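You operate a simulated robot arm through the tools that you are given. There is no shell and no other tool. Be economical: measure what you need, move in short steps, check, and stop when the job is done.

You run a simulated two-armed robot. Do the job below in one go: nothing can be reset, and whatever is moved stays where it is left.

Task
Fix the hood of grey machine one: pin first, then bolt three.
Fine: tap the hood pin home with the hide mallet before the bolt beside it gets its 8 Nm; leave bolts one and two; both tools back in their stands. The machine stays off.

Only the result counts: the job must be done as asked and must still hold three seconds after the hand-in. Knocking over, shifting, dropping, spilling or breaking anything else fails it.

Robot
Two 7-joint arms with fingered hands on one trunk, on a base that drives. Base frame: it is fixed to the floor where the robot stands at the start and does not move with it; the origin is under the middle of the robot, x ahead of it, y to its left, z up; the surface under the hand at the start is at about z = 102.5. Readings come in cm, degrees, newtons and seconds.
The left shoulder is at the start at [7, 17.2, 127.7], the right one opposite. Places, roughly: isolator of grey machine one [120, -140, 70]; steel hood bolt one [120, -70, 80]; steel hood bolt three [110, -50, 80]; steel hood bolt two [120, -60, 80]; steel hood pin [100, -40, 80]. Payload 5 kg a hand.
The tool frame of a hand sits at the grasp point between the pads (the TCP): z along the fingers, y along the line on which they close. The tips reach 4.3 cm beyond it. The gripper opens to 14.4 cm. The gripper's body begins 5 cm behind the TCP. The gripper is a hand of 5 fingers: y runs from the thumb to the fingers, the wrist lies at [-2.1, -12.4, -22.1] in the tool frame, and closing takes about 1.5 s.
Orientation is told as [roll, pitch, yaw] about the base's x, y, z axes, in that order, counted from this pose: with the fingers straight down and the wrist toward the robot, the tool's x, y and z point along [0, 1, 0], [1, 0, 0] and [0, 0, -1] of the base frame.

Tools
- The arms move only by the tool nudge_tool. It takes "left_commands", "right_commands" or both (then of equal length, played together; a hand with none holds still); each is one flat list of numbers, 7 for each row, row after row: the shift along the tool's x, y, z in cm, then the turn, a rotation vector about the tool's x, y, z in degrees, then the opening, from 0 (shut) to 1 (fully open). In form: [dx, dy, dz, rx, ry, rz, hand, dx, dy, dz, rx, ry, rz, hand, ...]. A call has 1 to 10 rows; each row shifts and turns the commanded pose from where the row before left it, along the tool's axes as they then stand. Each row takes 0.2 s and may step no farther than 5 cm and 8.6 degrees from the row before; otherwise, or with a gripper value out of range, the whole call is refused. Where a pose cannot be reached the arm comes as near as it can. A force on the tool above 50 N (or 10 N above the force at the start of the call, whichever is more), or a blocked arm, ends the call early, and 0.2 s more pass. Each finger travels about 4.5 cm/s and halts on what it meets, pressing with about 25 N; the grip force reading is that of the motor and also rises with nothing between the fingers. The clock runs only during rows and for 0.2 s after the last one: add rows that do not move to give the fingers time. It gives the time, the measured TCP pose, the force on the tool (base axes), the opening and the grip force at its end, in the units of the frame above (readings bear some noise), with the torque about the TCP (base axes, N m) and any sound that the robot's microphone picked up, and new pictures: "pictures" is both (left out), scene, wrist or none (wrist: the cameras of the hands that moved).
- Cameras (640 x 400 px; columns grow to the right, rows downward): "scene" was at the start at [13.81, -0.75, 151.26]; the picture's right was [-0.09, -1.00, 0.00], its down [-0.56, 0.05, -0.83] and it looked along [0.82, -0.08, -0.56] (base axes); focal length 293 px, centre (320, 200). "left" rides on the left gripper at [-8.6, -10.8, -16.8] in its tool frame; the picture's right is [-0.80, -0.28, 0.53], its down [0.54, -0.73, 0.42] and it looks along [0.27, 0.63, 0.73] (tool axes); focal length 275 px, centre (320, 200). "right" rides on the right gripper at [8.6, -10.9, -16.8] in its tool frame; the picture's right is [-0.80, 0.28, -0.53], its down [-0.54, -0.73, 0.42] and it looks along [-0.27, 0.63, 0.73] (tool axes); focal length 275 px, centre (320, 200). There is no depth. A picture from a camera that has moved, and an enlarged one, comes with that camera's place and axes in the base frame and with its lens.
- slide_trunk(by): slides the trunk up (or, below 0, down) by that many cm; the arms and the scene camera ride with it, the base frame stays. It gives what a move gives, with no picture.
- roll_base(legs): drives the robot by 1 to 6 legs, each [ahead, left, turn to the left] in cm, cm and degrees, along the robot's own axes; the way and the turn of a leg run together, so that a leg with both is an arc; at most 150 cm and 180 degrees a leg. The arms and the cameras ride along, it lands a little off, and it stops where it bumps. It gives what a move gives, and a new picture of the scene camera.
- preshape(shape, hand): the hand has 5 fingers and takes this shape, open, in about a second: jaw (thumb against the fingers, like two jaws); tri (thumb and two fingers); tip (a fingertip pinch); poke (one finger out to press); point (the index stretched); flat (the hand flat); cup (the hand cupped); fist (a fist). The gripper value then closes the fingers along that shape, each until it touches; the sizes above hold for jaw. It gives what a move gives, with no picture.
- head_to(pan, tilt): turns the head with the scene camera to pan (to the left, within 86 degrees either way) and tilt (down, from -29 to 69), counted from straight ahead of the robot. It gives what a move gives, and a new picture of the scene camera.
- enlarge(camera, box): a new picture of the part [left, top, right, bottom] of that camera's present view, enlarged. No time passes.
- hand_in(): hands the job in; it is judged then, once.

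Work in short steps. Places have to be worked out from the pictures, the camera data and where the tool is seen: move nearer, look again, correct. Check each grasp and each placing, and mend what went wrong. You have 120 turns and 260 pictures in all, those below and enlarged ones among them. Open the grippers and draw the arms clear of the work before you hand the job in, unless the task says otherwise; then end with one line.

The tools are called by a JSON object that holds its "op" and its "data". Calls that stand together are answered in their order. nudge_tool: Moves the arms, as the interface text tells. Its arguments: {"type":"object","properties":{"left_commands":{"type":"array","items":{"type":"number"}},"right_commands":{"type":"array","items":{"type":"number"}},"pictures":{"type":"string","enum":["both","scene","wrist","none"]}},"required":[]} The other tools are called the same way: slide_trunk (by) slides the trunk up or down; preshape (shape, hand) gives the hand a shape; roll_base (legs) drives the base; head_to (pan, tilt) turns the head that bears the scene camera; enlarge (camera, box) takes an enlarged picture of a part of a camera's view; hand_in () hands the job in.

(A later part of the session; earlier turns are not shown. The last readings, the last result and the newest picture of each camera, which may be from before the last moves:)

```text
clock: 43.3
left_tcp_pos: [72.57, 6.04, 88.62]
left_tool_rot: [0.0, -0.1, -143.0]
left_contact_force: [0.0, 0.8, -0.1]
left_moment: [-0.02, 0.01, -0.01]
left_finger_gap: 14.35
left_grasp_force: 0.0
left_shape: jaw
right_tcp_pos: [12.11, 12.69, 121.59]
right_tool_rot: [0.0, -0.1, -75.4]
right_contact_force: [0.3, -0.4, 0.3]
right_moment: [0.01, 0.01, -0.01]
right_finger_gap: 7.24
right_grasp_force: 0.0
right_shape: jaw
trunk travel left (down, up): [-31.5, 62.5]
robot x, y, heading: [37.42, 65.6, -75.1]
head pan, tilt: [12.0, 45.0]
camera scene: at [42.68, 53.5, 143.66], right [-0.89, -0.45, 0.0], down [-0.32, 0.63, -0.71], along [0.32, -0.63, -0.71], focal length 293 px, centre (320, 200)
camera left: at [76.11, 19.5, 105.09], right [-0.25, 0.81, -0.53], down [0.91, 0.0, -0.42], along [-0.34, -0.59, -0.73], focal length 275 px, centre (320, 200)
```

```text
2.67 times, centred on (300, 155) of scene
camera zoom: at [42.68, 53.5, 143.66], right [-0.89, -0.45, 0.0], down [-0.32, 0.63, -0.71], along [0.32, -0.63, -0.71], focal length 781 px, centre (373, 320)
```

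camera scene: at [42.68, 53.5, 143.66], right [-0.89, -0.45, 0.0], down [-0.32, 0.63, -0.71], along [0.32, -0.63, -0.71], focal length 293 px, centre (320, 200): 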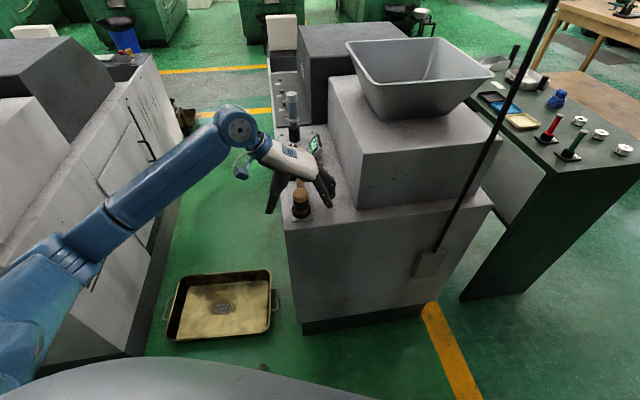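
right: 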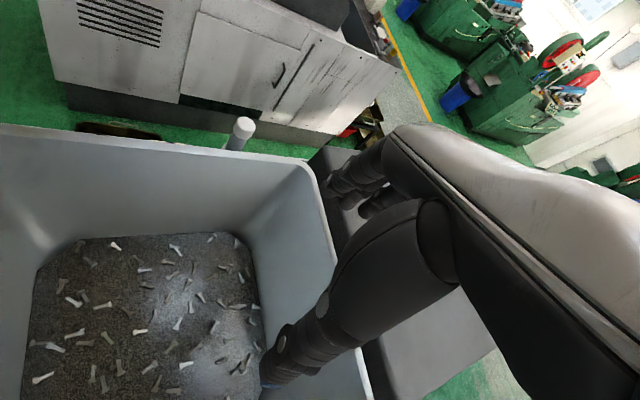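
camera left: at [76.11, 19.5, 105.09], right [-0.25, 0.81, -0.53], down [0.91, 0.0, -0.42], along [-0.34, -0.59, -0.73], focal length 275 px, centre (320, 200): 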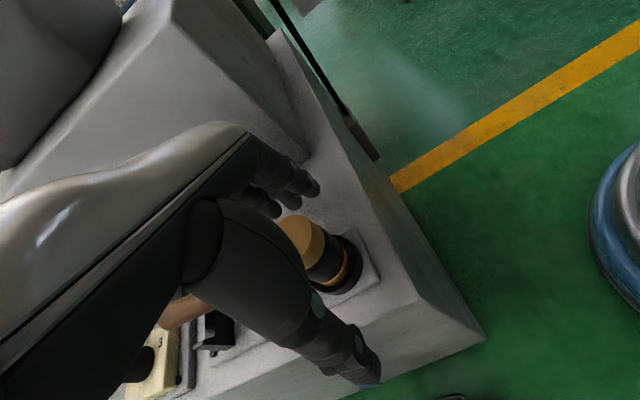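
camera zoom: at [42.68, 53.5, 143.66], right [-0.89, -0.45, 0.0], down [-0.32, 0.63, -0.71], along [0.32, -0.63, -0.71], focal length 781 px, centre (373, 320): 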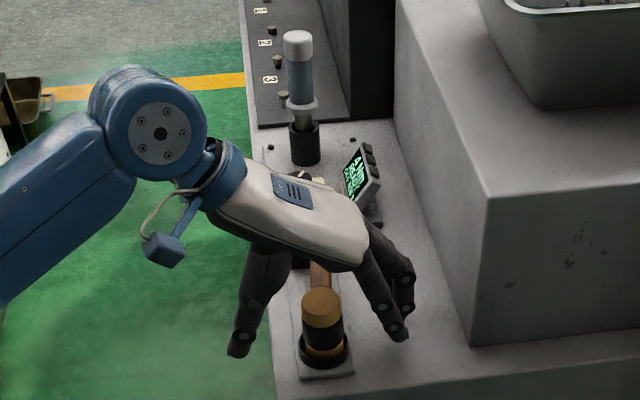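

Aligned with the head. Closing on it.

{"op": "nudge_tool", "data": {"left_commands": [0, 0, 0, 0, 0, 0, 0.6, 0, 0, 0, 0, 0, 0, 0.4, 0, 0, 0, 0, 0, 0, 0.2, 0, 0, 0, 0, 0, 0, 0, 0, 0, 0, 0, 0, 0, 0, 0, 0, 0, 0, 0, 0, 0, 0, 0, 0, 0, 0, 0, 0]}}

{"op": "enlarge", "data": {"camera": "scene", "box": [240, 80, 360, 230]}}

```text
clock: 44.9
left_tcp_pos: [72.53, 6.01, 88.43]
left_tool_rot: [0.0, 0.0, -143.0]
left_contact_force: [-1.0, -0.1, -0.3]
left_moment: [-0.03, 0.04, -0.06]
left_finger_gap: 3.4
left_grasp_force: 20.0
left_shape: jaw
right_tcp_pos: [12.11, 12.66, 121.65]
right_tool_rot: [0.0, 0.0, -75.4]
right_contact_force: [0.3, -0.4, 0.2]
right_moment: [-0.01, 0.02, 0.01]
right_finger_gap: 7.26
right_grasp_force: 0.0
right_shape: jaw
trunk travel left (down, up): [-31.5, 62.5]
robot x, y, heading: [38.01, 65.47, -75.4]
head pan, tilt: [12.0, 45.0]
camera scene: at [42.64, 53.48, 143.65], right [-0.89, -0.45, 0.0], down [-0.32, 0.63, -0.71], along [0.32, -0.63, -0.71], focal length 293 px, centre (320, 200)
camera left: at [76.07, 19.48, 105.1], right [-0.25, 0.81, -0.53], down [0.91, 0.0, -0.42], along [-0.34, -0.59, -0.73], focal length 275 px, centre (320, 200)
```

scene: 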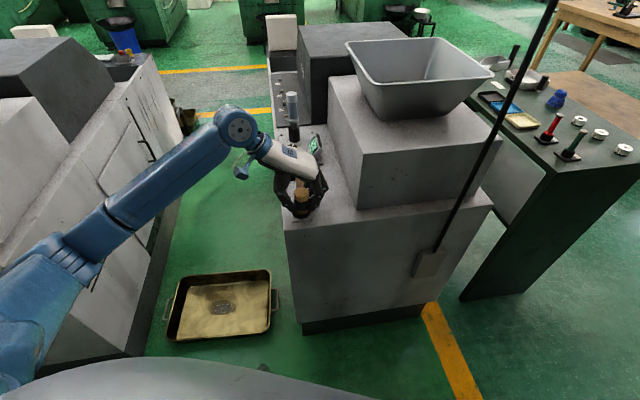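
left: 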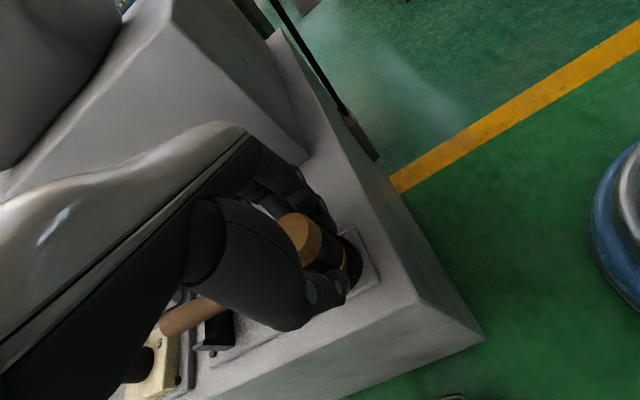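

```text
2.67 times, centred on (300, 155) of scene
camera zoom: at [42.64, 53.48, 143.65], right [-0.89, -0.45, 0.0], down [-0.32, 0.63, -0.71], along [0.32, -0.63, -0.71], focal length 781 px, centre (373, 320)
```

zoom: 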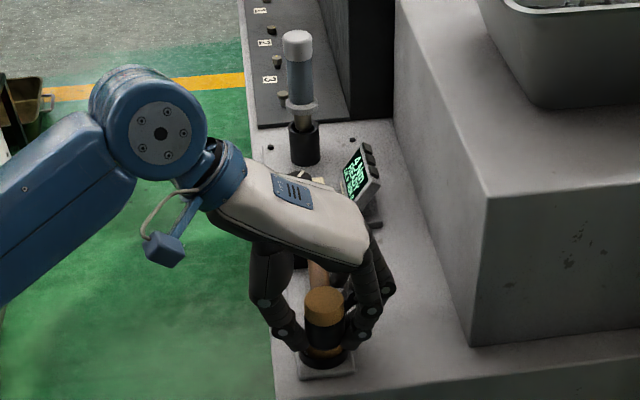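

Fingers wrap the head. I lift it in small steps and check whether the whole mallet rises level.

{"op": "nudge_tool", "data": {"left_commands": [0, 0, 0, 0, 0, 0, 0, 0, 0, -1, 0, 0, 0, 0, 0, 0, -1, 0, 0, 0, 0, 0, 0, -2, 0, 0, 0, 0, 0, 0, -2, 0, 0, 0, 0]}}

{"op": "enlarge", "data": {"camera": "scene", "box": [240, 80, 360, 230]}}

```text
clock: 46.1
left_tcp_pos: [72.55, 6.21, 94.56]
left_tool_rot: [0.0, 0.0, -143.0]
left_contact_force: [-0.3, 0.1, -4.5]
left_moment: [0.1, 0.0, 0.0]
left_finger_gap: 3.32
left_grasp_force: 24.3
left_shape: jaw
right_tcp_pos: [12.09, 12.82, 121.7]
right_tool_rot: [0.0, 0.0, -75.5]
right_contact_force: [-0.5, 0.6, -0.1]
right_moment: [0.01, -0.01, 0.01]
right_finger_gap: 7.22
right_grasp_force: 0.1
right_shape: jaw
trunk travel left (down, up): [-31.5, 62.5]
robot x, y, heading: [38.0, 65.72, -75.2]
head pan, tilt: [12.0, 45.0]
camera scene: at [42.64, 53.49, 143.65], right [-0.89, -0.45, 0.0], down [-0.32, 0.63, -0.71], along [0.32, -0.63, -0.71], focal length 293 px, centre (320, 200)
camera left: at [76.14, 19.53, 111.1], right [-0.25, 0.81, -0.53], down [0.91, 0.0, -0.42], along [-0.34, -0.59, -0.73], focal length 275 px, centre (320, 200)
```

scene: 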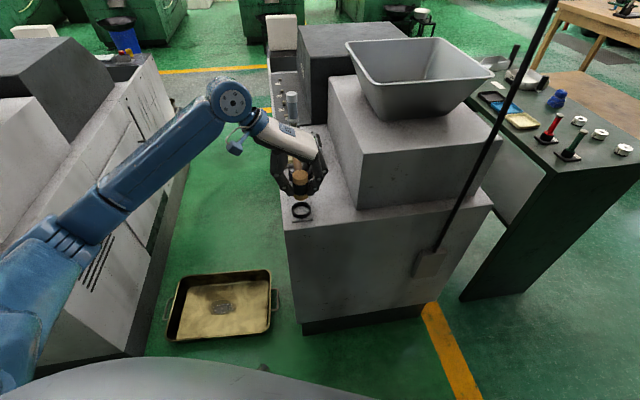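
left: 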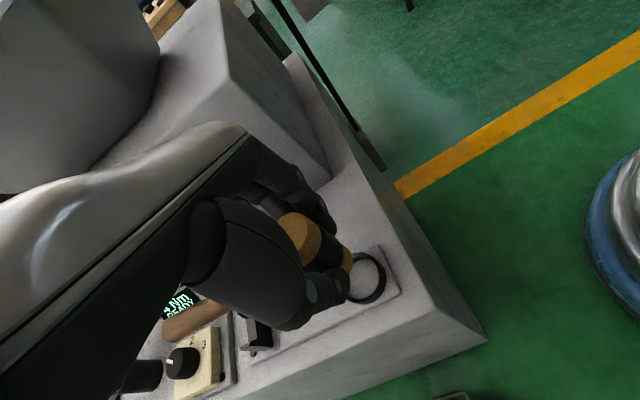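

```text
2.67 times, centred on (300, 155) of scene
camera zoom: at [42.64, 53.49, 143.65], right [-0.89, -0.45, 0.0], down [-0.32, 0.63, -0.71], along [0.32, -0.63, -0.71], focal length 781 px, centre (373, 320)
```

zoom: 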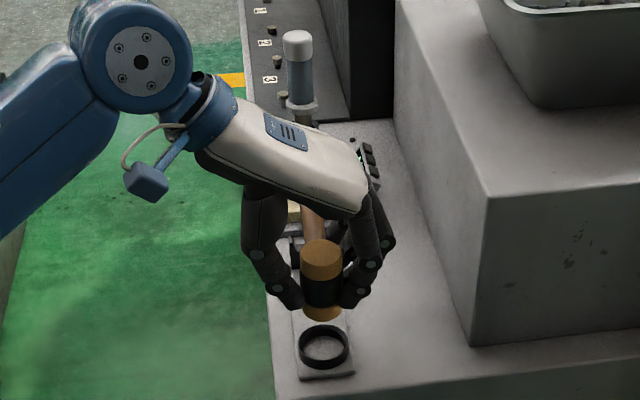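

The mallet is held level, weight 4.5 N. I lift higher for transport and check the right elbow's outline before driving near the pole.

{"op": "nudge_tool", "data": {"left_commands": [0, 0, -4, 0, 0, 0, 0, 0, 0, -4, 0, 0, 0, 0, 0, 0, -4, 0, 0, 0, 0], "pictures": "none"}}

{"op": "slide_trunk", "data": {"by": 16}}

{"op": "head_to", "data": {"pan": -60, "tilt": 40}}

```text
clock: 46.9
left_tcp_pos: [72.5, 6.18, 106.39]
left_tool_rot: [-0.1, 0.1, -142.9]
left_contact_force: [-0.8, -0.8, -4.1]
left_moment: [0.1, 0.0, -0.01]
left_finger_gap: 3.3
left_grasp_force: 25.0
left_shape: jaw
right_tcp_pos: [12.08, 12.57, 121.7]
right_tool_rot: [0.0, -0.1, -75.5]
right_contact_force: [0.7, -0.4, -0.1]
right_moment: [-0.05, 0.01, -0.02]
right_finger_gap: 7.25
right_grasp_force: 0.1
right_shape: jaw
trunk travel left (down, up): [-31.5, 62.5]
robot x, y, heading: [37.77, 65.45, -75.4]
head pan, tilt: [12.0, 45.0]
```

```text
clock: 48.7
left_tcp_pos: [72.63, 6.12, 122.42]
left_tool_rot: [0.0, 0.0, -143.0]
left_contact_force: [0.3, -0.4, -4.6]
left_moment: [0.11, 0.04, 0.02]
left_finger_gap: 3.3
left_grasp_force: 25.1
left_shape: jaw
right_tcp_pos: [12.05, 12.58, 137.66]
right_tool_rot: [0.0, 0.1, -75.5]
right_contact_force: [-0.7, -0.1, 0.4]
right_moment: [0.0, 0.01, 0.0]
right_finger_gap: 7.24
right_grasp_force: 0.1
right_shape: jaw
trunk travel left (down, up): [-47.5, 46.5]
robot x, y, heading: [37.74, 65.38, -75.4]
head pan, tilt: [12.0, 45.0]
```

```text
clock: 50.2
left_tcp_pos: [72.55, 6.13, 122.5]
left_tool_rot: [0.0, 0.0, -143.0]
left_contact_force: [-0.3, 0.9, -3.4]
left_moment: [0.08, 0.07, 0.01]
left_finger_gap: 3.29
left_grasp_force: 25.4
left_shape: jaw
right_tcp_pos: [12.07, 12.63, 137.73]
right_tool_rot: [-0.1, 0.0, -75.4]
right_contact_force: [-0.2, -0.4, -0.6]
right_moment: [-0.01, 0.0, -0.01]
right_finger_gap: 7.26
right_grasp_force: 0.1
right_shape: jaw
trunk travel left (down, up): [-47.5, 46.5]
robot x, y, heading: [38.17, 65.37, -75.4]
head pan, tilt: [-60.0, 40.0]
camera scene: at [32.98, 54.76, 160.38], right [-0.7, 0.71, 0.0], down [0.46, 0.45, -0.77], along [-0.55, -0.54, -0.64], focal length 293 px, centre (320, 200)
```

scene: 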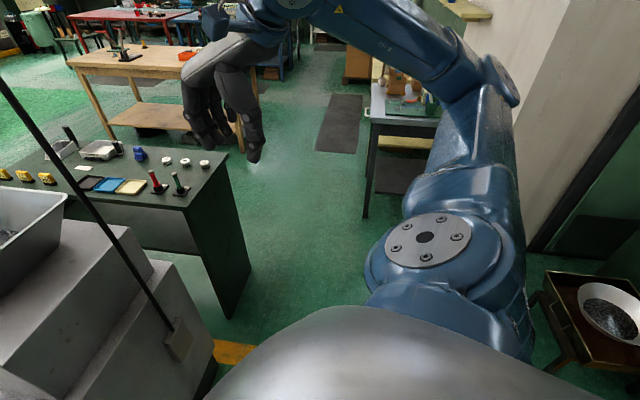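

The right arm reaches about 50 cm to the right, so I keep the body near n=85 off the pole. I tuck the right hand inward and drive in stages toward the machine corner, watching the tray.

{"op": "nudge_tool", "data": {"right_commands": [4, 0, 0, 0, 0, 0, 0.5, 4, 0, 0, 0, 0, 0, 0.5, 4, 0, 0, 0, 0, 0, 0.5], "pictures": "none"}}

{"op": "roll_base", "data": {"legs": [[18, 27, 10]]}}

{"op": "head_to", "data": {"pan": 0, "tilt": 66}}

```text
clock: 51.0
left_tcp_pos: [72.74, 6.2, 122.39]
left_tool_rot: [-0.1, 0.0, -143.0]
left_contact_force: [1.2, 0.1, -4.8]
left_moment: [0.05, 0.09, 0.07]
left_finger_gap: 3.31
left_grasp_force: 25.5
left_shape: jaw
right_tcp_pos: [23.88, 14.92, 138.52]
right_tool_rot: [-0.2, 0.1, -75.4]
right_contact_force: [0.6, 0.4, 0.1]
right_moment: [-0.06, 0.07, 0.01]
right_finger_gap: 7.25
right_grasp_force: 0.1
right_shape: jaw
right hand out of reach, approached as far as the arm can: row 2, 3
trunk travel left (down, up): [-47.5, 46.5]
robot x, y, heading: [37.9, 65.34, -75.7]
head pan, tilt: [-60.0, 40.0]
```

```text
clock: 53.1
left_tcp_pos: [113.24, 5.06, 122.48]
left_tool_rot: [-0.1, 0.0, -133.0]
left_contact_force: [-0.8, 0.6, -3.7]
left_moment: [0.11, 0.01, 0.0]
left_finger_gap: 3.31
left_grasp_force: 25.2
left_shape: jaw
right_tcp_pos: [63.68, 5.31, 138.37]
right_tool_rot: [0.2, 0.1, -65.4]
right_contact_force: [-0.4, -0.6, -0.2]
right_moment: [0.05, -0.02, -0.02]
right_finger_gap: 7.26
right_grasp_force: 0.0
right_shape: jaw
trunk travel left (down, up): [-47.5, 46.5]
robot x, y, heading: [68.64, 57.68, -65.6]
head pan, tilt: [-60.0, 40.0]
camera scene: at [65.94, 46.21, 160.38], right [-0.81, 0.58, 0.0], down [0.37, 0.52, -0.77], along [-0.44, -0.62, -0.64], focal length 293 px, centre (320, 200)
```

scene: 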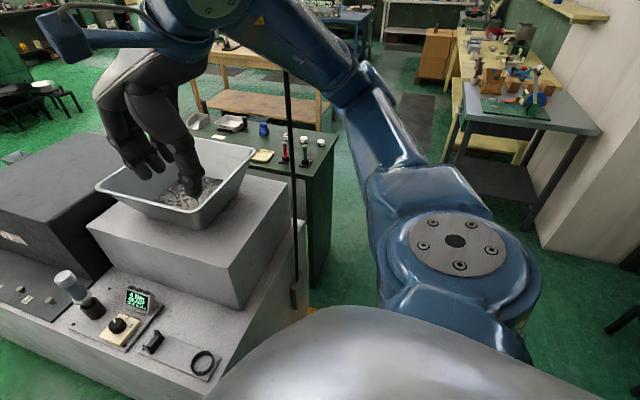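

```text
clock: 54.4
left_tcp_pos: [113.5, 5.06, 122.52]
left_tool_rot: [0.0, -0.1, -133.0]
left_contact_force: [-0.4, -0.9, -3.6]
left_moment: [0.04, 0.06, 0.03]
left_finger_gap: 3.34
left_grasp_force: 25.2
left_shape: jaw
right_tcp_pos: [63.97, 5.17, 138.39]
right_tool_rot: [0.0, 0.2, -65.4]
right_contact_force: [0.6, 0.2, 0.6]
right_moment: [-0.02, -0.01, -0.02]
right_finger_gap: 7.25
right_grasp_force: 0.0
right_shape: jaw
trunk travel left (down, up): [-47.5, 46.5]
robot x, y, heading: [69.15, 57.59, -65.5]
head pan, tilt: [0.0, 66.0]
camera scene: at [73.56, 47.69, 157.04], right [-0.91, -0.41, 0.0], down [-0.38, 0.83, -0.41], along [0.17, -0.37, -0.91], focal length 293 px, centre (320, 200)
```

scene: 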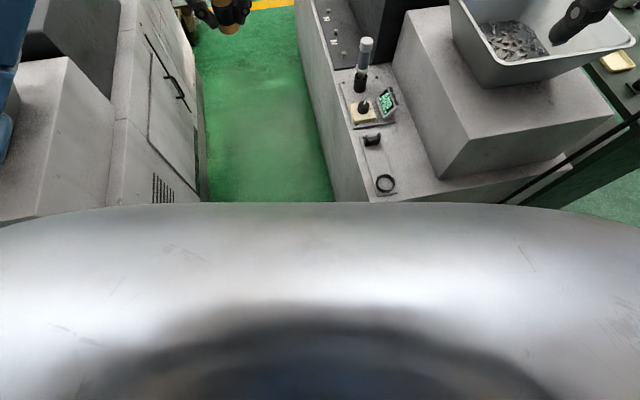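

I am at about 5 cm short of the machine front with the tray ahead, mallet safely above the aisle. I go 9 cm ahead and 5 cm right.

{"op": "roll_base", "data": {"legs": [[9, -5, 0]]}}

{"op": "head_to", "data": {"pan": -8, "tilt": 45}}

```text
clock: 55.6
left_tcp_pos: [112.71, -4.78, 122.49]
left_tool_rot: [0.0, 0.0, -133.0]
left_contact_force: [0.9, 0.2, -3.9]
left_moment: [0.04, 0.02, -0.01]
left_finger_gap: 3.33
left_grasp_force: 24.3
left_shape: jaw
right_tcp_pos: [63.07, -4.73, 138.53]
right_tool_rot: [0.0, 0.1, -65.4]
right_contact_force: [0.4, -0.3, -0.2]
right_moment: [-0.01, 0.03, -0.03]
right_finger_gap: 7.23
right_grasp_force: 0.0
right_shape: jaw
trunk travel left (down, up): [-47.5, 46.5]
robot x, y, heading: [68.13, 47.89, -65.7]
head pan, tilt: [0.0, 66.0]
camera scene: at [72.73, 37.81, 157.06], right [-0.91, -0.42, 0.0], down [-0.38, 0.83, -0.41], along [0.17, -0.37, -0.91], focal length 293 px, centre (320, 200)
```

scene: 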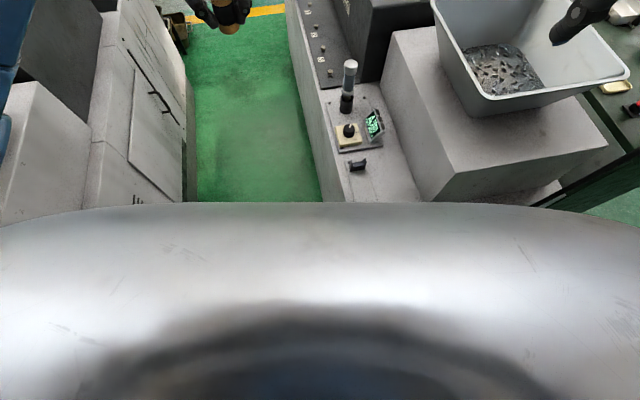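

```text
clock: 56.4
left_tcp_pos: [112.66, -5.0, 122.48]
left_tool_rot: [-0.2, 0.2, -133.0]
left_contact_force: [0.8, -0.8, -2.9]
left_moment: [0.1, 0.04, -0.03]
left_finger_gap: 3.31
left_grasp_force: 25.4
left_shape: jaw
right_tcp_pos: [63.05, -5.1, 138.27]
right_tool_rot: [0.2, 0.3, -65.4]
right_contact_force: [1.1, -0.3, 1.3]
right_moment: [0.02, -0.02, 0.02]
right_finger_gap: 7.24
right_grasp_force: 0.1
right_shape: jaw
trunk travel left (down, up): [-47.5, 46.5]
robot x, y, heading: [67.91, 47.53, -65.5]
head pan, tilt: [-8.0, 45.0]
camera scene: at [72.54, 35.06, 159.62], right [-0.96, -0.29, 0.0], down [-0.2, 0.68, -0.71], along [0.2, -0.68, -0.71], focal length 293 px, centre (320, 200)
```

scene: 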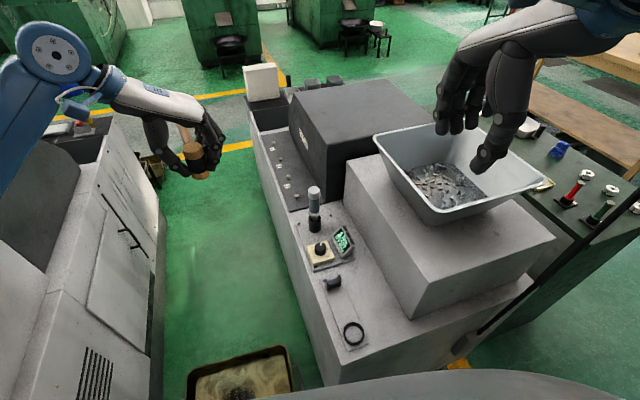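

In position. I enlarge the plate to locate the pin and bolt three precisely.

{"op": "enlarge", "data": {"camera": "scene", "box": [250, 120, 370, 270]}}

{"op": "nudge_tool", "data": {"left_commands": [0, 0, 0, 0, 0, -8.5, 0, 0, 0, 0, 0, 0, -8.5, 0, 0, 0, 0, 0, 0, -8.5, 0, 0, 0, 0, 0, 0, -8.5, 0, 0, 0, 0, 0, 0, -8.5, 0, 0, 0, 0, 0, 0, -8.5, 0], "pictures": "wrist"}}

```text
2.67 times, centred on (310, 195) of scene
camera zoom: at [72.54, 35.06, 159.62], right [-0.96, -0.29, 0.0], down [-0.2, 0.68, -0.71], along [0.2, -0.68, -0.71], focal length 781 px, centre (347, 213)
```

zoom: 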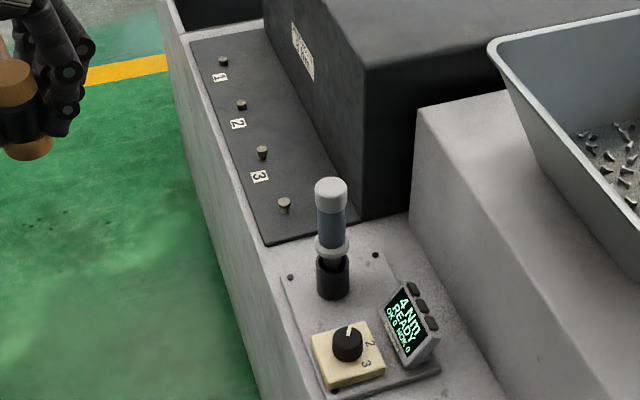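

```text
clock: 57.8
left_tcp_pos: [112.78, -4.94, 122.52]
left_tool_rot: [0.0, -0.1, -81.9]
left_contact_force: [0.4, -0.9, -4.1]
left_moment: [0.02, 0.05, 0.0]
left_finger_gap: 3.28
left_grasp_force: 25.4
left_shape: jaw
right_tcp_pos: [62.97, -4.98, 138.39]
right_tool_rot: [0.0, 0.1, -65.3]
right_contact_force: [0.4, -0.3, -0.1]
right_moment: [-0.01, -0.02, 0.04]
right_finger_gap: 7.24
right_grasp_force: 0.1
right_shape: jaw
trunk travel left (down, up): [-47.5, 46.5]
robot x, y, heading: [67.89, 47.57, -65.5]
head pan, tilt: [-8.0, 45.0]
camera left: at [102.66, 4.58, 139.09], right [-0.83, 0.17, -0.53], down [0.43, 0.8, -0.42], along [0.35, -0.58, -0.73], focal length 275 px, centre (320, 200)
```

left: 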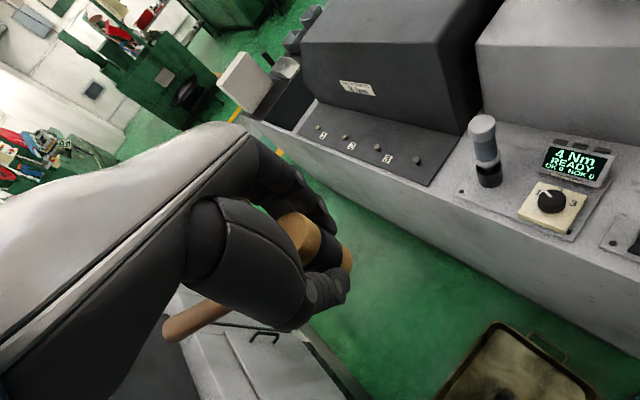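

Pin top ≈ (102.4,-35.9,85), bolt three ≈ (109.5,-45.8,84.3), driver top ≈ (91.9,-24.5,100). I carry the mallet over the pin at height with the handle pointing out over the aisle.

{"op": "nudge_tool", "data": {"left_commands": [0, 0, 0, 0, 0, 8.1, 0, -1.49, 4.43, 0, 0, 0, 0, 0, -1.49, 4.43, 0, 0, 0, 0, 0, -1.49, 4.43, 0, 0, 0, 0, 0, -1.49, 4.43, 0, 0, 0, 0, 0, -1.49, 4.43, 0, 0, 0, 0, 0, -1.49, 4.43, 0, 0, 0, 0, 0, -1.49, 4.43, 0, 0, 0, 0, 0]}}

{"op": "enlarge", "data": {"camera": "scene", "box": [220, 80, 370, 270]}}

```text
clock: 59.6
left_tcp_pos: [102.05, -36.15, 122.26]
left_tool_rot: [0.1, 0.1, -90.1]
left_contact_force: [-0.3, -0.9, -4.2]
left_moment: [0.06, 0.07, -0.01]
left_finger_gap: 3.3
left_grasp_force: 24.8
left_shape: jaw
right_tcp_pos: [62.97, -5.17, 138.28]
right_tool_rot: [0.2, 0.3, -65.5]
right_contact_force: [-0.9, -0.1, -1.1]
right_moment: [0.05, -0.07, -0.03]
right_finger_gap: 7.21
right_grasp_force: 0.0
right_shape: jaw
trunk travel left (down, up): [-47.5, 46.5]
robot x, y, heading: [67.92, 47.67, -65.5]
head pan, tilt: [-8.0, 45.0]
camera scene: at [72.31, 34.94, 159.63], right [-0.96, -0.29, 0.0], down [-0.2, 0.68, -0.71], along [0.2, -0.68, -0.71], focal length 293 px, centre (320, 200)
camera left: at [93.46, -25.35, 138.88], right [-0.79, 0.29, -0.54], down [0.54, 0.73, -0.42], along [0.27, -0.63, -0.73], focal length 275 px, centre (320, 200)
```

scene: 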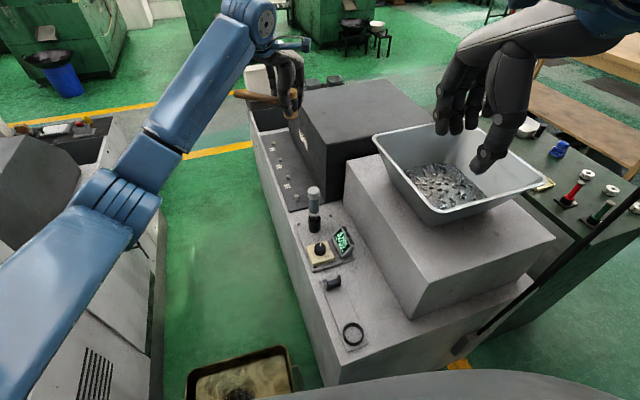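
left: 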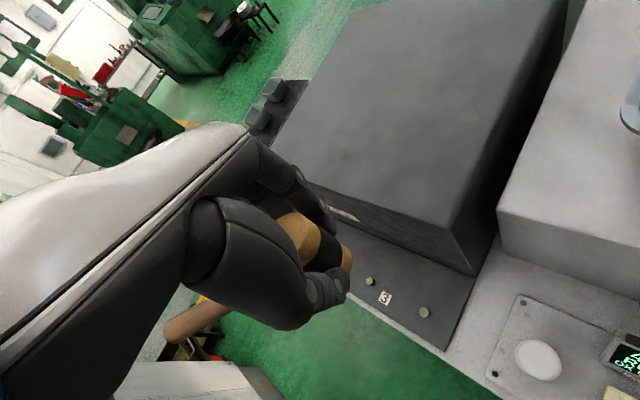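

```text
2.11 times, centred on (295, 175) of scene
camera zoom: at [72.31, 34.94, 159.63], right [-0.96, -0.29, 0.0], down [-0.2, 0.68, -0.71], along [0.2, -0.68, -0.71], focal length 616 px, centre (373, 253)
```

zoom: 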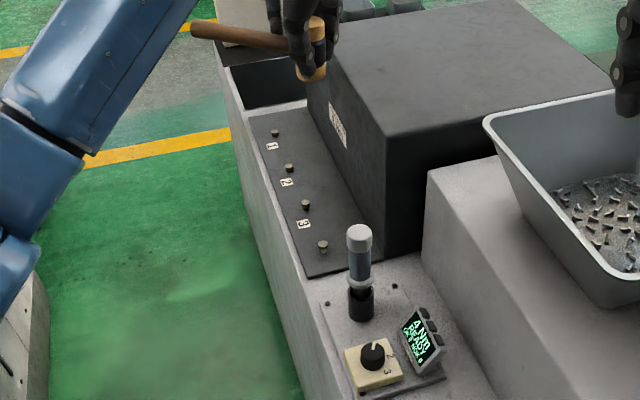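

The head sits about 0.8 cm to the −x side in the grip, so I shift TCP +1.1 cm in x. I also raise the right hand above the hopper so the trunk can be lowered.

{"op": "nudge_tool", "data": {"left_commands": [1.1, 0, 0, 0, 0, 0, 0, 0, 0, 0, 0, 0, 0, 0, 0, 0, 0, 0, 0, 0, 0, 0, 0, 0, 0, 0, 0, 0, 0, 0, 0, 0, 0, 0, 0], "right_commands": [0, 0, -4, 0, 0, 0, 0.5, 0, 0, -4, 0, 0, 0, 0.5, 0, 0, -4, 0, 0, 0, 0.5, 0, 0, -4, 0, 0, 0, 0.5, 0, 0, -4, 0, 0, 0, 0.5], "pictures": "scene"}}

```text
clock: 60.8
left_tcp_pos: [103.27, -35.9, 122.53]
left_tool_rot: [0.0, 0.0, -90.1]
left_contact_force: [-0.4, -0.1, -4.3]
left_moment: [0.0, 0.1, -0.03]
left_finger_gap: 3.27
left_grasp_force: 25.3
left_shape: jaw
right_tcp_pos: [63.0, -4.8, 158.24]
right_tool_rot: [0.1, 0.1, -65.5]
right_contact_force: [-0.5, 0.9, -0.4]
right_moment: [0.01, -0.02, -0.02]
right_finger_gap: 7.25
right_grasp_force: 0.1
right_shape: jaw
trunk travel left (down, up): [-47.5, 46.5]
robot x, y, heading: [68.32, 47.53, -65.3]
head pan, tilt: [-8.0, 45.0]
camera scene: at [72.55, 35.32, 159.64], right [-0.96, -0.29, 0.0], down [-0.2, 0.68, -0.71], along [0.2, -0.68, -0.71], focal length 293 px, centre (320, 200)
```

scene: 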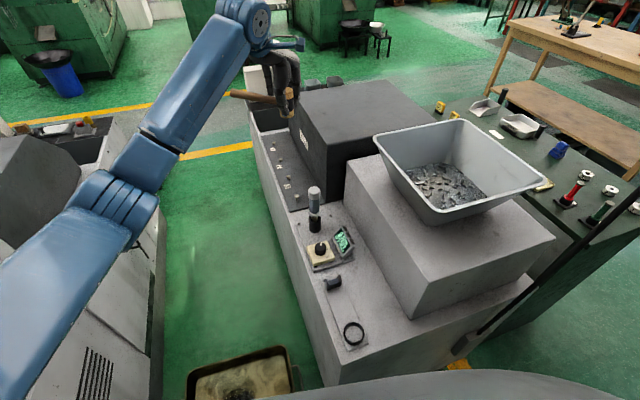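

The right hand is well above the hopper. I lower the trunk 20 cm, then view the mallet over the pin.

{"op": "slide_trunk", "data": {"by": -20}}

{"op": "nudge_tool", "data": {"left_commands": [0, 0, 4, 0, 0, 0, 0]}}

{"op": "enlarge", "data": {"camera": "scene", "box": [250, 60, 370, 210]}}

```text
clock: 63.0
left_tcp_pos: [103.31, -35.86, 102.39]
left_tool_rot: [0.0, 0.0, -90.2]
left_contact_force: [-0.3, -0.1, -2.6]
left_moment: [0.01, 0.08, 0.0]
left_finger_gap: 3.31
left_grasp_force: 25.1
left_shape: jaw
right_tcp_pos: [63.02, -5.01, 138.29]
right_tool_rot: [0.0, 0.0, -65.4]
right_contact_force: [-0.1, 0.6, -0.2]
right_moment: [0.01, -0.04, 0.01]
right_finger_gap: 7.23
right_grasp_force: 0.0
right_shape: jaw
trunk travel left (down, up): [-27.5, 66.5]
robot x, y, heading: [67.99, 47.63, -65.3]
head pan, tilt: [-8.0, 45.0]
```

```text
clock: 63.4
left_tcp_pos: [103.4, -36.02, 98.28]
left_tool_rot: [-0.1, 0.2, -90.2]
left_contact_force: [0.4, -0.9, -2.1]
left_moment: [0.1, 0.11, -0.04]
left_finger_gap: 3.31
left_grasp_force: 25.5
left_shape: jaw
right_tcp_pos: [63.12, -5.31, 138.23]
right_tool_rot: [0.0, 0.2, -65.4]
right_contact_force: [0.6, -0.3, -0.1]
right_moment: [0.06, 0.03, 0.0]
right_finger_gap: 7.23
right_grasp_force: 0.0
right_shape: jaw
trunk travel left (down, up): [-27.5, 66.5]
robot x, y, heading: [68.25, 47.47, -65.3]
head pan, tilt: [-8.0, 45.0]
camera scene: at [72.63, 35.04, 139.63], right [-0.96, -0.29, 0.0], down [-0.2, 0.68, -0.71], along [0.2, -0.68, -0.71], focal length 293 px, centre (320, 200)
camera left: at [94.86, -25.17, 114.92], right [-0.8, 0.29, -0.53], down [0.54, 0.73, -0.42], along [0.27, -0.63, -0.73], focal length 275 px, centre (320, 200)
```

scene: 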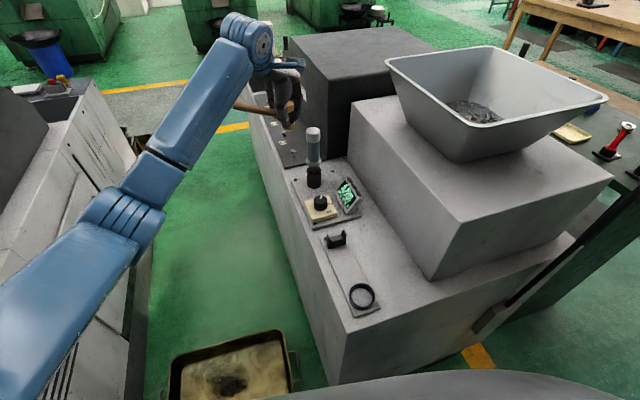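
left: 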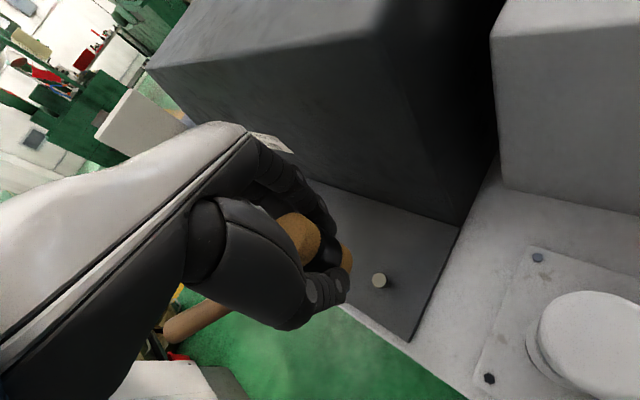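

```text
2.67 times, centred on (310, 135) of scene
camera zoom: at [72.63, 35.04, 139.63], right [-0.96, -0.29, 0.0], down [-0.2, 0.68, -0.71], along [0.2, -0.68, -0.71], focal length 781 px, centre (347, 373)
```

zoom: 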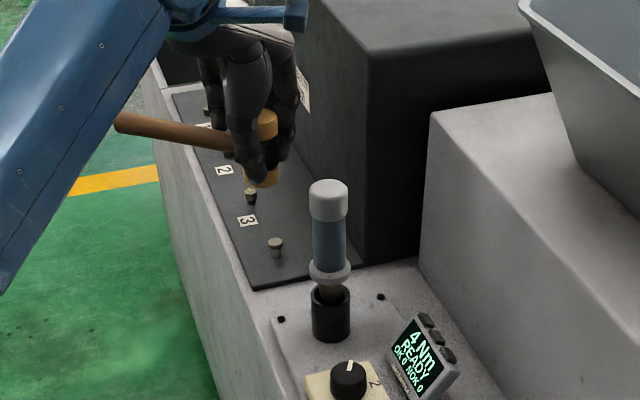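

Pin (102.7,-36.1) and mallet head centre (102.5,-35.8) agree; head bottom is about 8 cm above the pin top. I go down 3.5 cm, then strike with a quick 5 cm step and lift off.

{"op": "nudge_tool", "data": {"left_commands": [0, 0.2, 3.5, 0, 0, 0, 0, 0, 0, 0, 0, 0, 0, 0, 0, 0, 5, 0, 0, 0, 0, 0, 0, -4, 0, 0, 0, 0]}}

{"op": "enlarge", "data": {"camera": "scene", "box": [250, 60, 370, 210]}}

```text
clock: 64.4
left_tcp_pos: [103.2, -35.85, 93.76]
left_tool_rot: [-0.1, 0.1, -90.1]
left_contact_force: [-0.3, 0.1, -3.9]
left_moment: [0.02, 0.02, -0.06]
left_finger_gap: 3.33
left_grasp_force: 24.5
left_shape: jaw
right_tcp_pos: [62.84, -4.78, 138.3]
right_tool_rot: [0.1, 0.0, -65.3]
right_contact_force: [0.5, 0.5, 0.7]
right_moment: [-0.06, -0.06, -0.01]
right_finger_gap: 7.23
right_grasp_force: 0.1
right_shape: jaw
trunk travel left (down, up): [-27.5, 66.5]
robot x, y, heading: [67.87, 47.69, -65.5]
head pan, tilt: [-8.0, 45.0]
camera scene: at [72.4, 35.35, 139.66], right [-0.96, -0.29, 0.0], down [-0.2, 0.68, -0.71], along [0.2, -0.68, -0.71], focal length 293 px, centre (320, 200)
camera left: at [94.61, -25.08, 110.48], right [-0.8, 0.29, -0.53], down [0.54, 0.73, -0.42], along [0.27, -0.63, -0.73], focal length 275 px, centre (320, 200)
```

scene: 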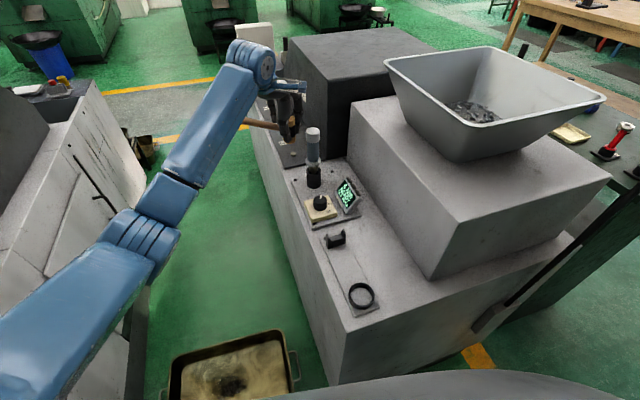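
left: 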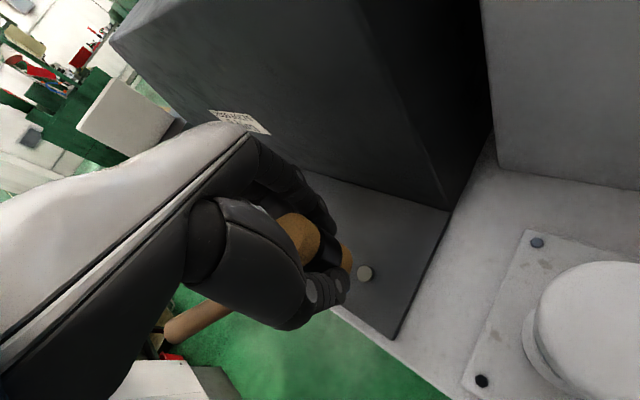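

```text
2.67 times, centred on (310, 135) of scene
camera zoom: at [72.4, 35.35, 139.66], right [-0.96, -0.29, 0.0], down [-0.2, 0.68, -0.71], along [0.2, -0.68, -0.71], focal length 781 px, centre (347, 373)
```

zoom: 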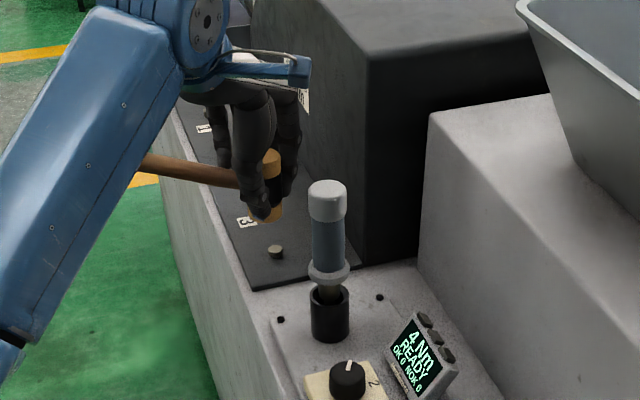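

The pin sank by about a centimetre. I strike again, deeper, then lift and inspect.

{"op": "nudge_tool", "data": {"left_commands": [0, 0, 5, 0, 0, 0, 0, 0, 0, 1.5, 0, 0, 0, 0], "pictures": "none"}}

{"op": "nudge_tool", "data": {"left_commands": [0, 0, -4, 0, 0, 0, 0, 0, 0, -3, 0, 0, 0, 0]}}

{"op": "enlarge", "data": {"camera": "scene", "box": [250, 60, 370, 210]}}

```text
clock: 65.0
left_tcp_pos: [103.33, -35.91, 88.52]
left_tool_rot: [0.1, -0.9, -90.1]
left_contact_force: [4.7, -4.1, 34.9]
left_moment: [-0.46, -0.21, 0.0]
left_finger_gap: 3.63
left_grasp_force: 24.4
left_shape: jaw
right_tcp_pos: [62.87, -4.44, 138.59]
right_tool_rot: [0.0, 0.0, -65.4]
right_contact_force: [-0.1, 0.1, -0.7]
right_moment: [-0.06, -0.04, -0.03]
right_finger_gap: 7.24
right_grasp_force: 0.1
right_shape: jaw
trunk travel left (down, up): [-27.5, 66.5]
robot x, y, heading: [68.47, 47.71, -65.5]
head pan, tilt: [-8.0, 45.0]
```

```text
clock: 65.6
left_tcp_pos: [103.17, -35.9, 94.54]
left_tool_rot: [0.0, 0.1, -90.1]
left_contact_force: [0.2, 0.8, -3.7]
left_moment: [0.0, 0.06, 0.01]
left_finger_gap: 3.48
left_grasp_force: 25.0
left_shape: jaw
right_tcp_pos: [62.97, -4.78, 138.34]
right_tool_rot: [0.0, 0.0, -65.4]
right_contact_force: [0.0, 1.0, -0.4]
right_moment: [-0.06, -0.05, -0.01]
right_finger_gap: 7.22
right_grasp_force: 0.1
right_shape: jaw
trunk travel left (down, up): [-27.5, 66.5]
robot x, y, heading: [68.14, 47.75, -65.3]
head pan, tilt: [-8.0, 45.0]
camera scene: at [72.43, 35.44, 139.66], right [-0.96, -0.28, 0.0], down [-0.2, 0.68, -0.71], along [0.2, -0.68, -0.71], focal length 293 px, centre (320, 200)
camera left: at [94.53, -24.93, 111.09], right [-0.8, 0.29, -0.53], down [0.54, 0.73, -0.42], along [0.27, -0.63, -0.73], focal length 275 px, centre (320, 200)
```

scene: 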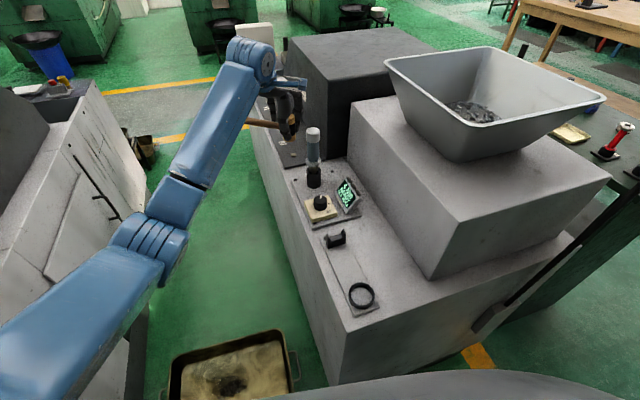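
left: 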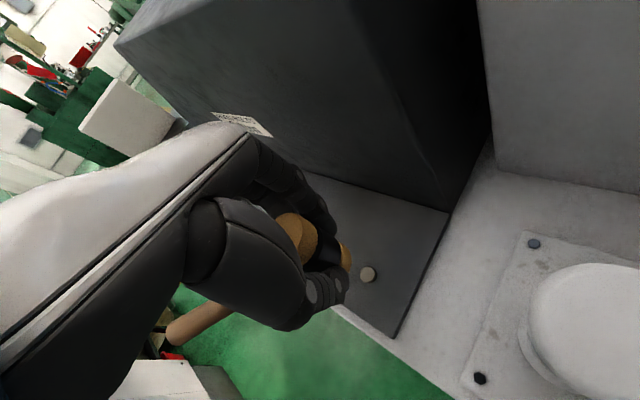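

```text
2.67 times, centred on (310, 135) of scene
camera zoom: at [72.43, 35.44, 139.66], right [-0.96, -0.28, 0.0], down [-0.2, 0.68, -0.71], along [0.2, -0.68, -0.71], focal length 781 px, centre (347, 373)
```

zoom: 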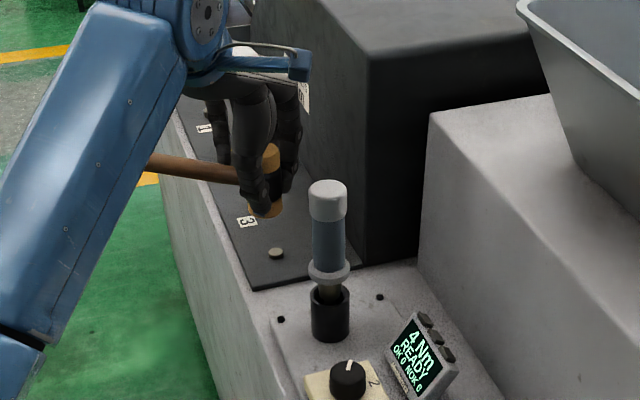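

The pin looks nearly seated. I zoom in on it.

{"op": "enlarge", "data": {"camera": "scene", "box": [268, 135, 304, 165]}}

{"op": "enlarge", "data": {"camera": "left", "box": [330, 240, 410, 310]}}

```text
13.33 times, centred on (286, 150) of scene
camera zoom: at [72.43, 35.44, 139.66], right [-0.96, -0.28, 0.0], down [-0.2, 0.68, -0.71], along [0.2, -0.68, -0.71], focal length 3904 px, centre (773, 867)
```

zoom: 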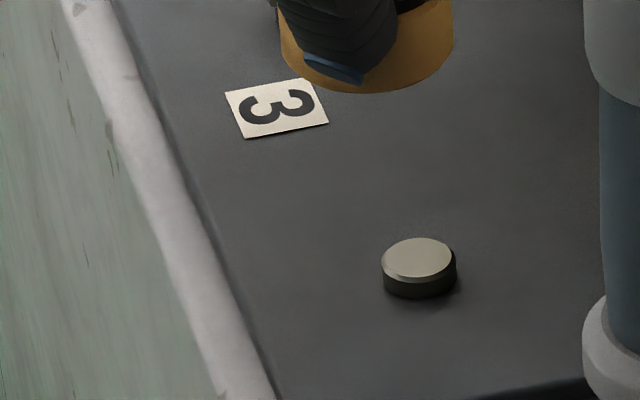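

```text
5.71 times, centred on (370, 275) of left
camera zoom: at [94.53, -24.93, 111.09], right [-0.8, 0.29, -0.53], down [0.54, 0.73, -0.42], along [0.27, -0.63, -0.73], focal length 1573 px, centre (34, -229)
```

zoom: 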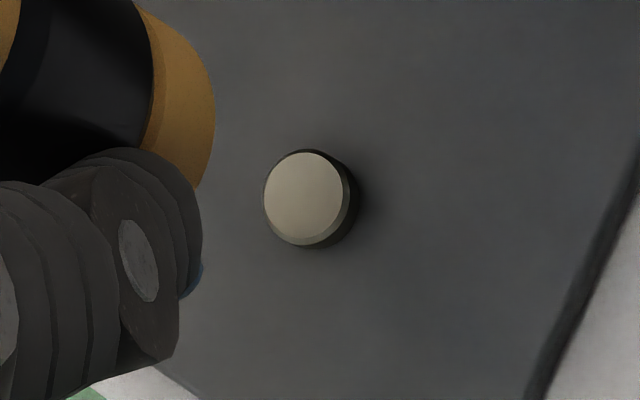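

It looks like a flange resting near the plate, but I add one more tap to confirm it doesn't move further.

{"op": "nudge_tool", "data": {"left_commands": [0, 0, 2, 0, 0, 0, 0, 0, 0, 5, 0, 0, 0, 0, 0, 0, 1.5, 0, 0, 0, 0], "pictures": "none"}}

{"op": "nudge_tool", "data": {"left_commands": [0, 0, -4, 0, 0, 0, 0, 0, 0, -4, 0, 0, 0, 0], "pictures": "none"}}

{"op": "enlarge", "data": {"camera": "scene", "box": [268, 135, 304, 165]}}

{"op": "enlarge", "data": {"camera": "left", "box": [300, 200, 440, 310]}}

```text
clock: 66.6
left_tcp_pos: [103.1, -36.43, 87.2]
left_tool_rot: [-0.1, -1.3, -90.1]
left_contact_force: [1.3, 0.1, 23.9]
left_moment: [-0.03, 0.08, -0.03]
left_finger_gap: 3.61
left_grasp_force: 25.0
left_shape: jaw
right_tcp_pos: [63.12, -4.9, 138.28]
right_tool_rot: [0.0, 0.1, -65.4]
right_contact_force: [-0.1, -0.7, 0.0]
right_moment: [0.06, 0.03, 0.0]
right_finger_gap: 7.25
right_grasp_force: 0.1
right_shape: jaw
trunk travel left (down, up): [-27.5, 66.5]
robot x, y, heading: [68.24, 47.61, -65.1]
head pan, tilt: [-8.0, 45.0]
stopped in row 3 (left hand): the force on the tool passed its limit at 54 N (the readings are from after the stop); the commanded pose is now the measured one
```

```text
clock: 67.2
left_tcp_pos: [103.18, -35.95, 94.42]
left_tool_rot: [-0.1, -0.6, -90.3]
left_contact_force: [0.2, 0.9, -4.8]
left_moment: [0.0, 0.08, 0.01]
left_finger_gap: 3.41
left_grasp_force: 25.2
left_shape: jaw
right_tcp_pos: [62.94, -4.73, 138.2]
right_tool_rot: [0.0, 0.1, -65.4]
right_contact_force: [0.1, 1.3, 0.0]
right_moment: [-0.07, 0.0, 0.0]
right_finger_gap: 7.21
right_grasp_force: 0.0
right_shape: jaw
trunk travel left (down, up): [-27.5, 66.5]
robot x, y, heading: [68.29, 47.09, -65.5]
head pan, tilt: [-8.0, 45.0]
```

```text
13.33 times, centred on (286, 150) of scene
camera zoom: at [72.45, 35.39, 139.65], right [-0.96, -0.28, 0.0], down [-0.2, 0.68, -0.71], along [0.2, -0.68, -0.71], focal length 3904 px, centre (773, 867)
```

zoom: 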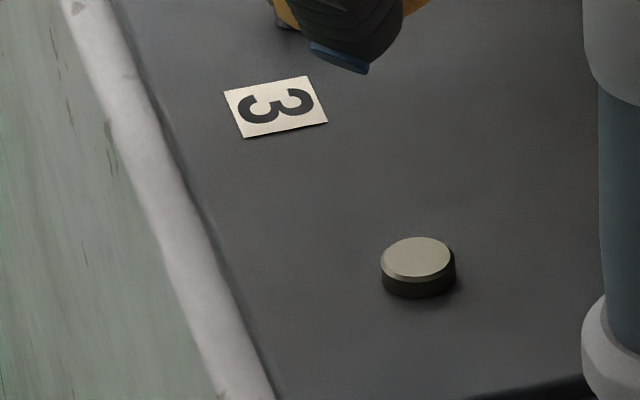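

```text
3.64 times, centred on (370, 255) of left
camera zoom: at [94.59, -24.97, 110.91], right [-0.8, 0.28, -0.54], down [0.54, 0.72, -0.43], along [0.26, -0.64, -0.73], focal length 1001 px, centre (138, 0)
```

zoom: 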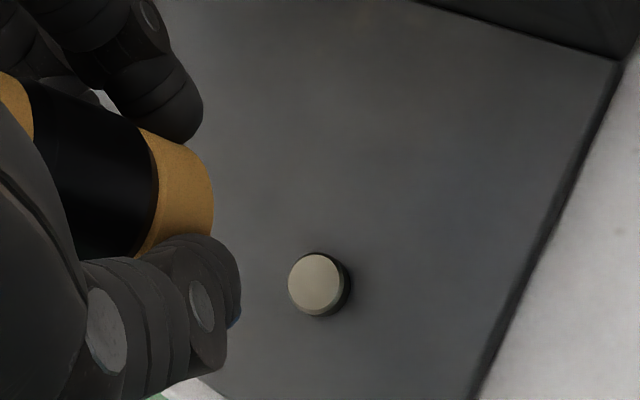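

The pin did not move at 54 N, so it is home. Now the mallet goes back: I lift, raise the trunk and drive back 30 cm.

{"op": "nudge_tool", "data": {"left_commands": [0, 0, -3, 0, 0, 0, 0, 0, 0, -3, 0, 0, 0, 0], "pictures": "none"}}

{"op": "slide_trunk", "data": {"by": 20}}

{"op": "roll_base", "data": {"legs": [[-30, 0, 0]]}}

```text
clock: 67.8
left_tcp_pos: [103.2, -35.95, 100.44]
left_tool_rot: [-0.1, -0.5, -90.2]
left_contact_force: [0.9, 0.2, -4.3]
left_moment: [0.01, 0.11, 0.0]
left_finger_gap: 3.39
left_grasp_force: 24.8
left_shape: jaw
right_tcp_pos: [62.97, -4.83, 138.34]
right_tool_rot: [0.0, 0.1, -65.4]
right_contact_force: [-1.0, -0.4, -0.1]
right_moment: [-0.03, -0.01, 0.01]
right_finger_gap: 7.23
right_grasp_force: 0.0
right_shape: jaw
trunk travel left (down, up): [-27.5, 66.5]
robot x, y, heading: [68.41, 48.03, -65.4]
head pan, tilt: [-8.0, 45.0]
```

```text
clock: 70.0
left_tcp_pos: [103.14, -36.13, 120.53]
left_tool_rot: [-0.1, -0.7, -90.3]
left_contact_force: [0.8, -0.6, -3.7]
left_moment: [0.06, 0.1, 0.01]
left_finger_gap: 3.4
left_grasp_force: 24.3
left_shape: jaw
right_tcp_pos: [63.1, -5.01, 158.29]
right_tool_rot: [-0.1, 0.1, -65.3]
right_contact_force: [0.1, -0.5, -0.3]
right_moment: [-0.02, 0.0, -0.02]
right_finger_gap: 7.24
right_grasp_force: 0.1
right_shape: jaw
trunk travel left (down, up): [-47.5, 46.5]
robot x, y, heading: [68.16, 47.82, -65.5]
head pan, tilt: [-8.0, 45.0]
```

```text
clock: 72.0
left_tcp_pos: [90.64, -9.04, 120.35]
left_tool_rot: [-0.2, -0.6, -90.3]
left_contact_force: [-0.4, -0.4, -3.7]
left_moment: [0.06, 0.11, -0.03]
left_finger_gap: 3.42
left_grasp_force: 25.3
left_shape: jaw
right_tcp_pos: [50.48, 22.19, 158.17]
right_tool_rot: [0.0, 0.4, -65.6]
right_contact_force: [0.6, 0.1, -1.1]
right_moment: [0.01, 0.01, 0.02]
right_finger_gap: 7.22
right_grasp_force: 0.0
right_shape: jaw
trunk travel left (down, up): [-47.5, 46.5]
robot x, y, heading: [55.73, 74.83, -65.7]
head pan, tilt: [-8.0, 45.0]
camera scene: at [60.15, 62.31, 159.62], right [-0.96, -0.28, 0.0], down [-0.2, 0.68, -0.71], along [0.2, -0.68, -0.71], focal length 293 px, centre (320, 200)
```

scene: 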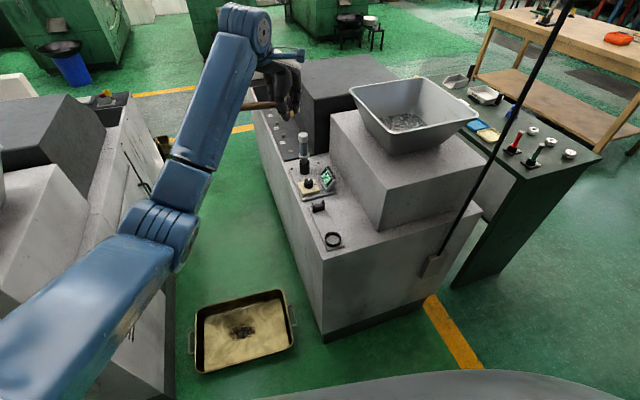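

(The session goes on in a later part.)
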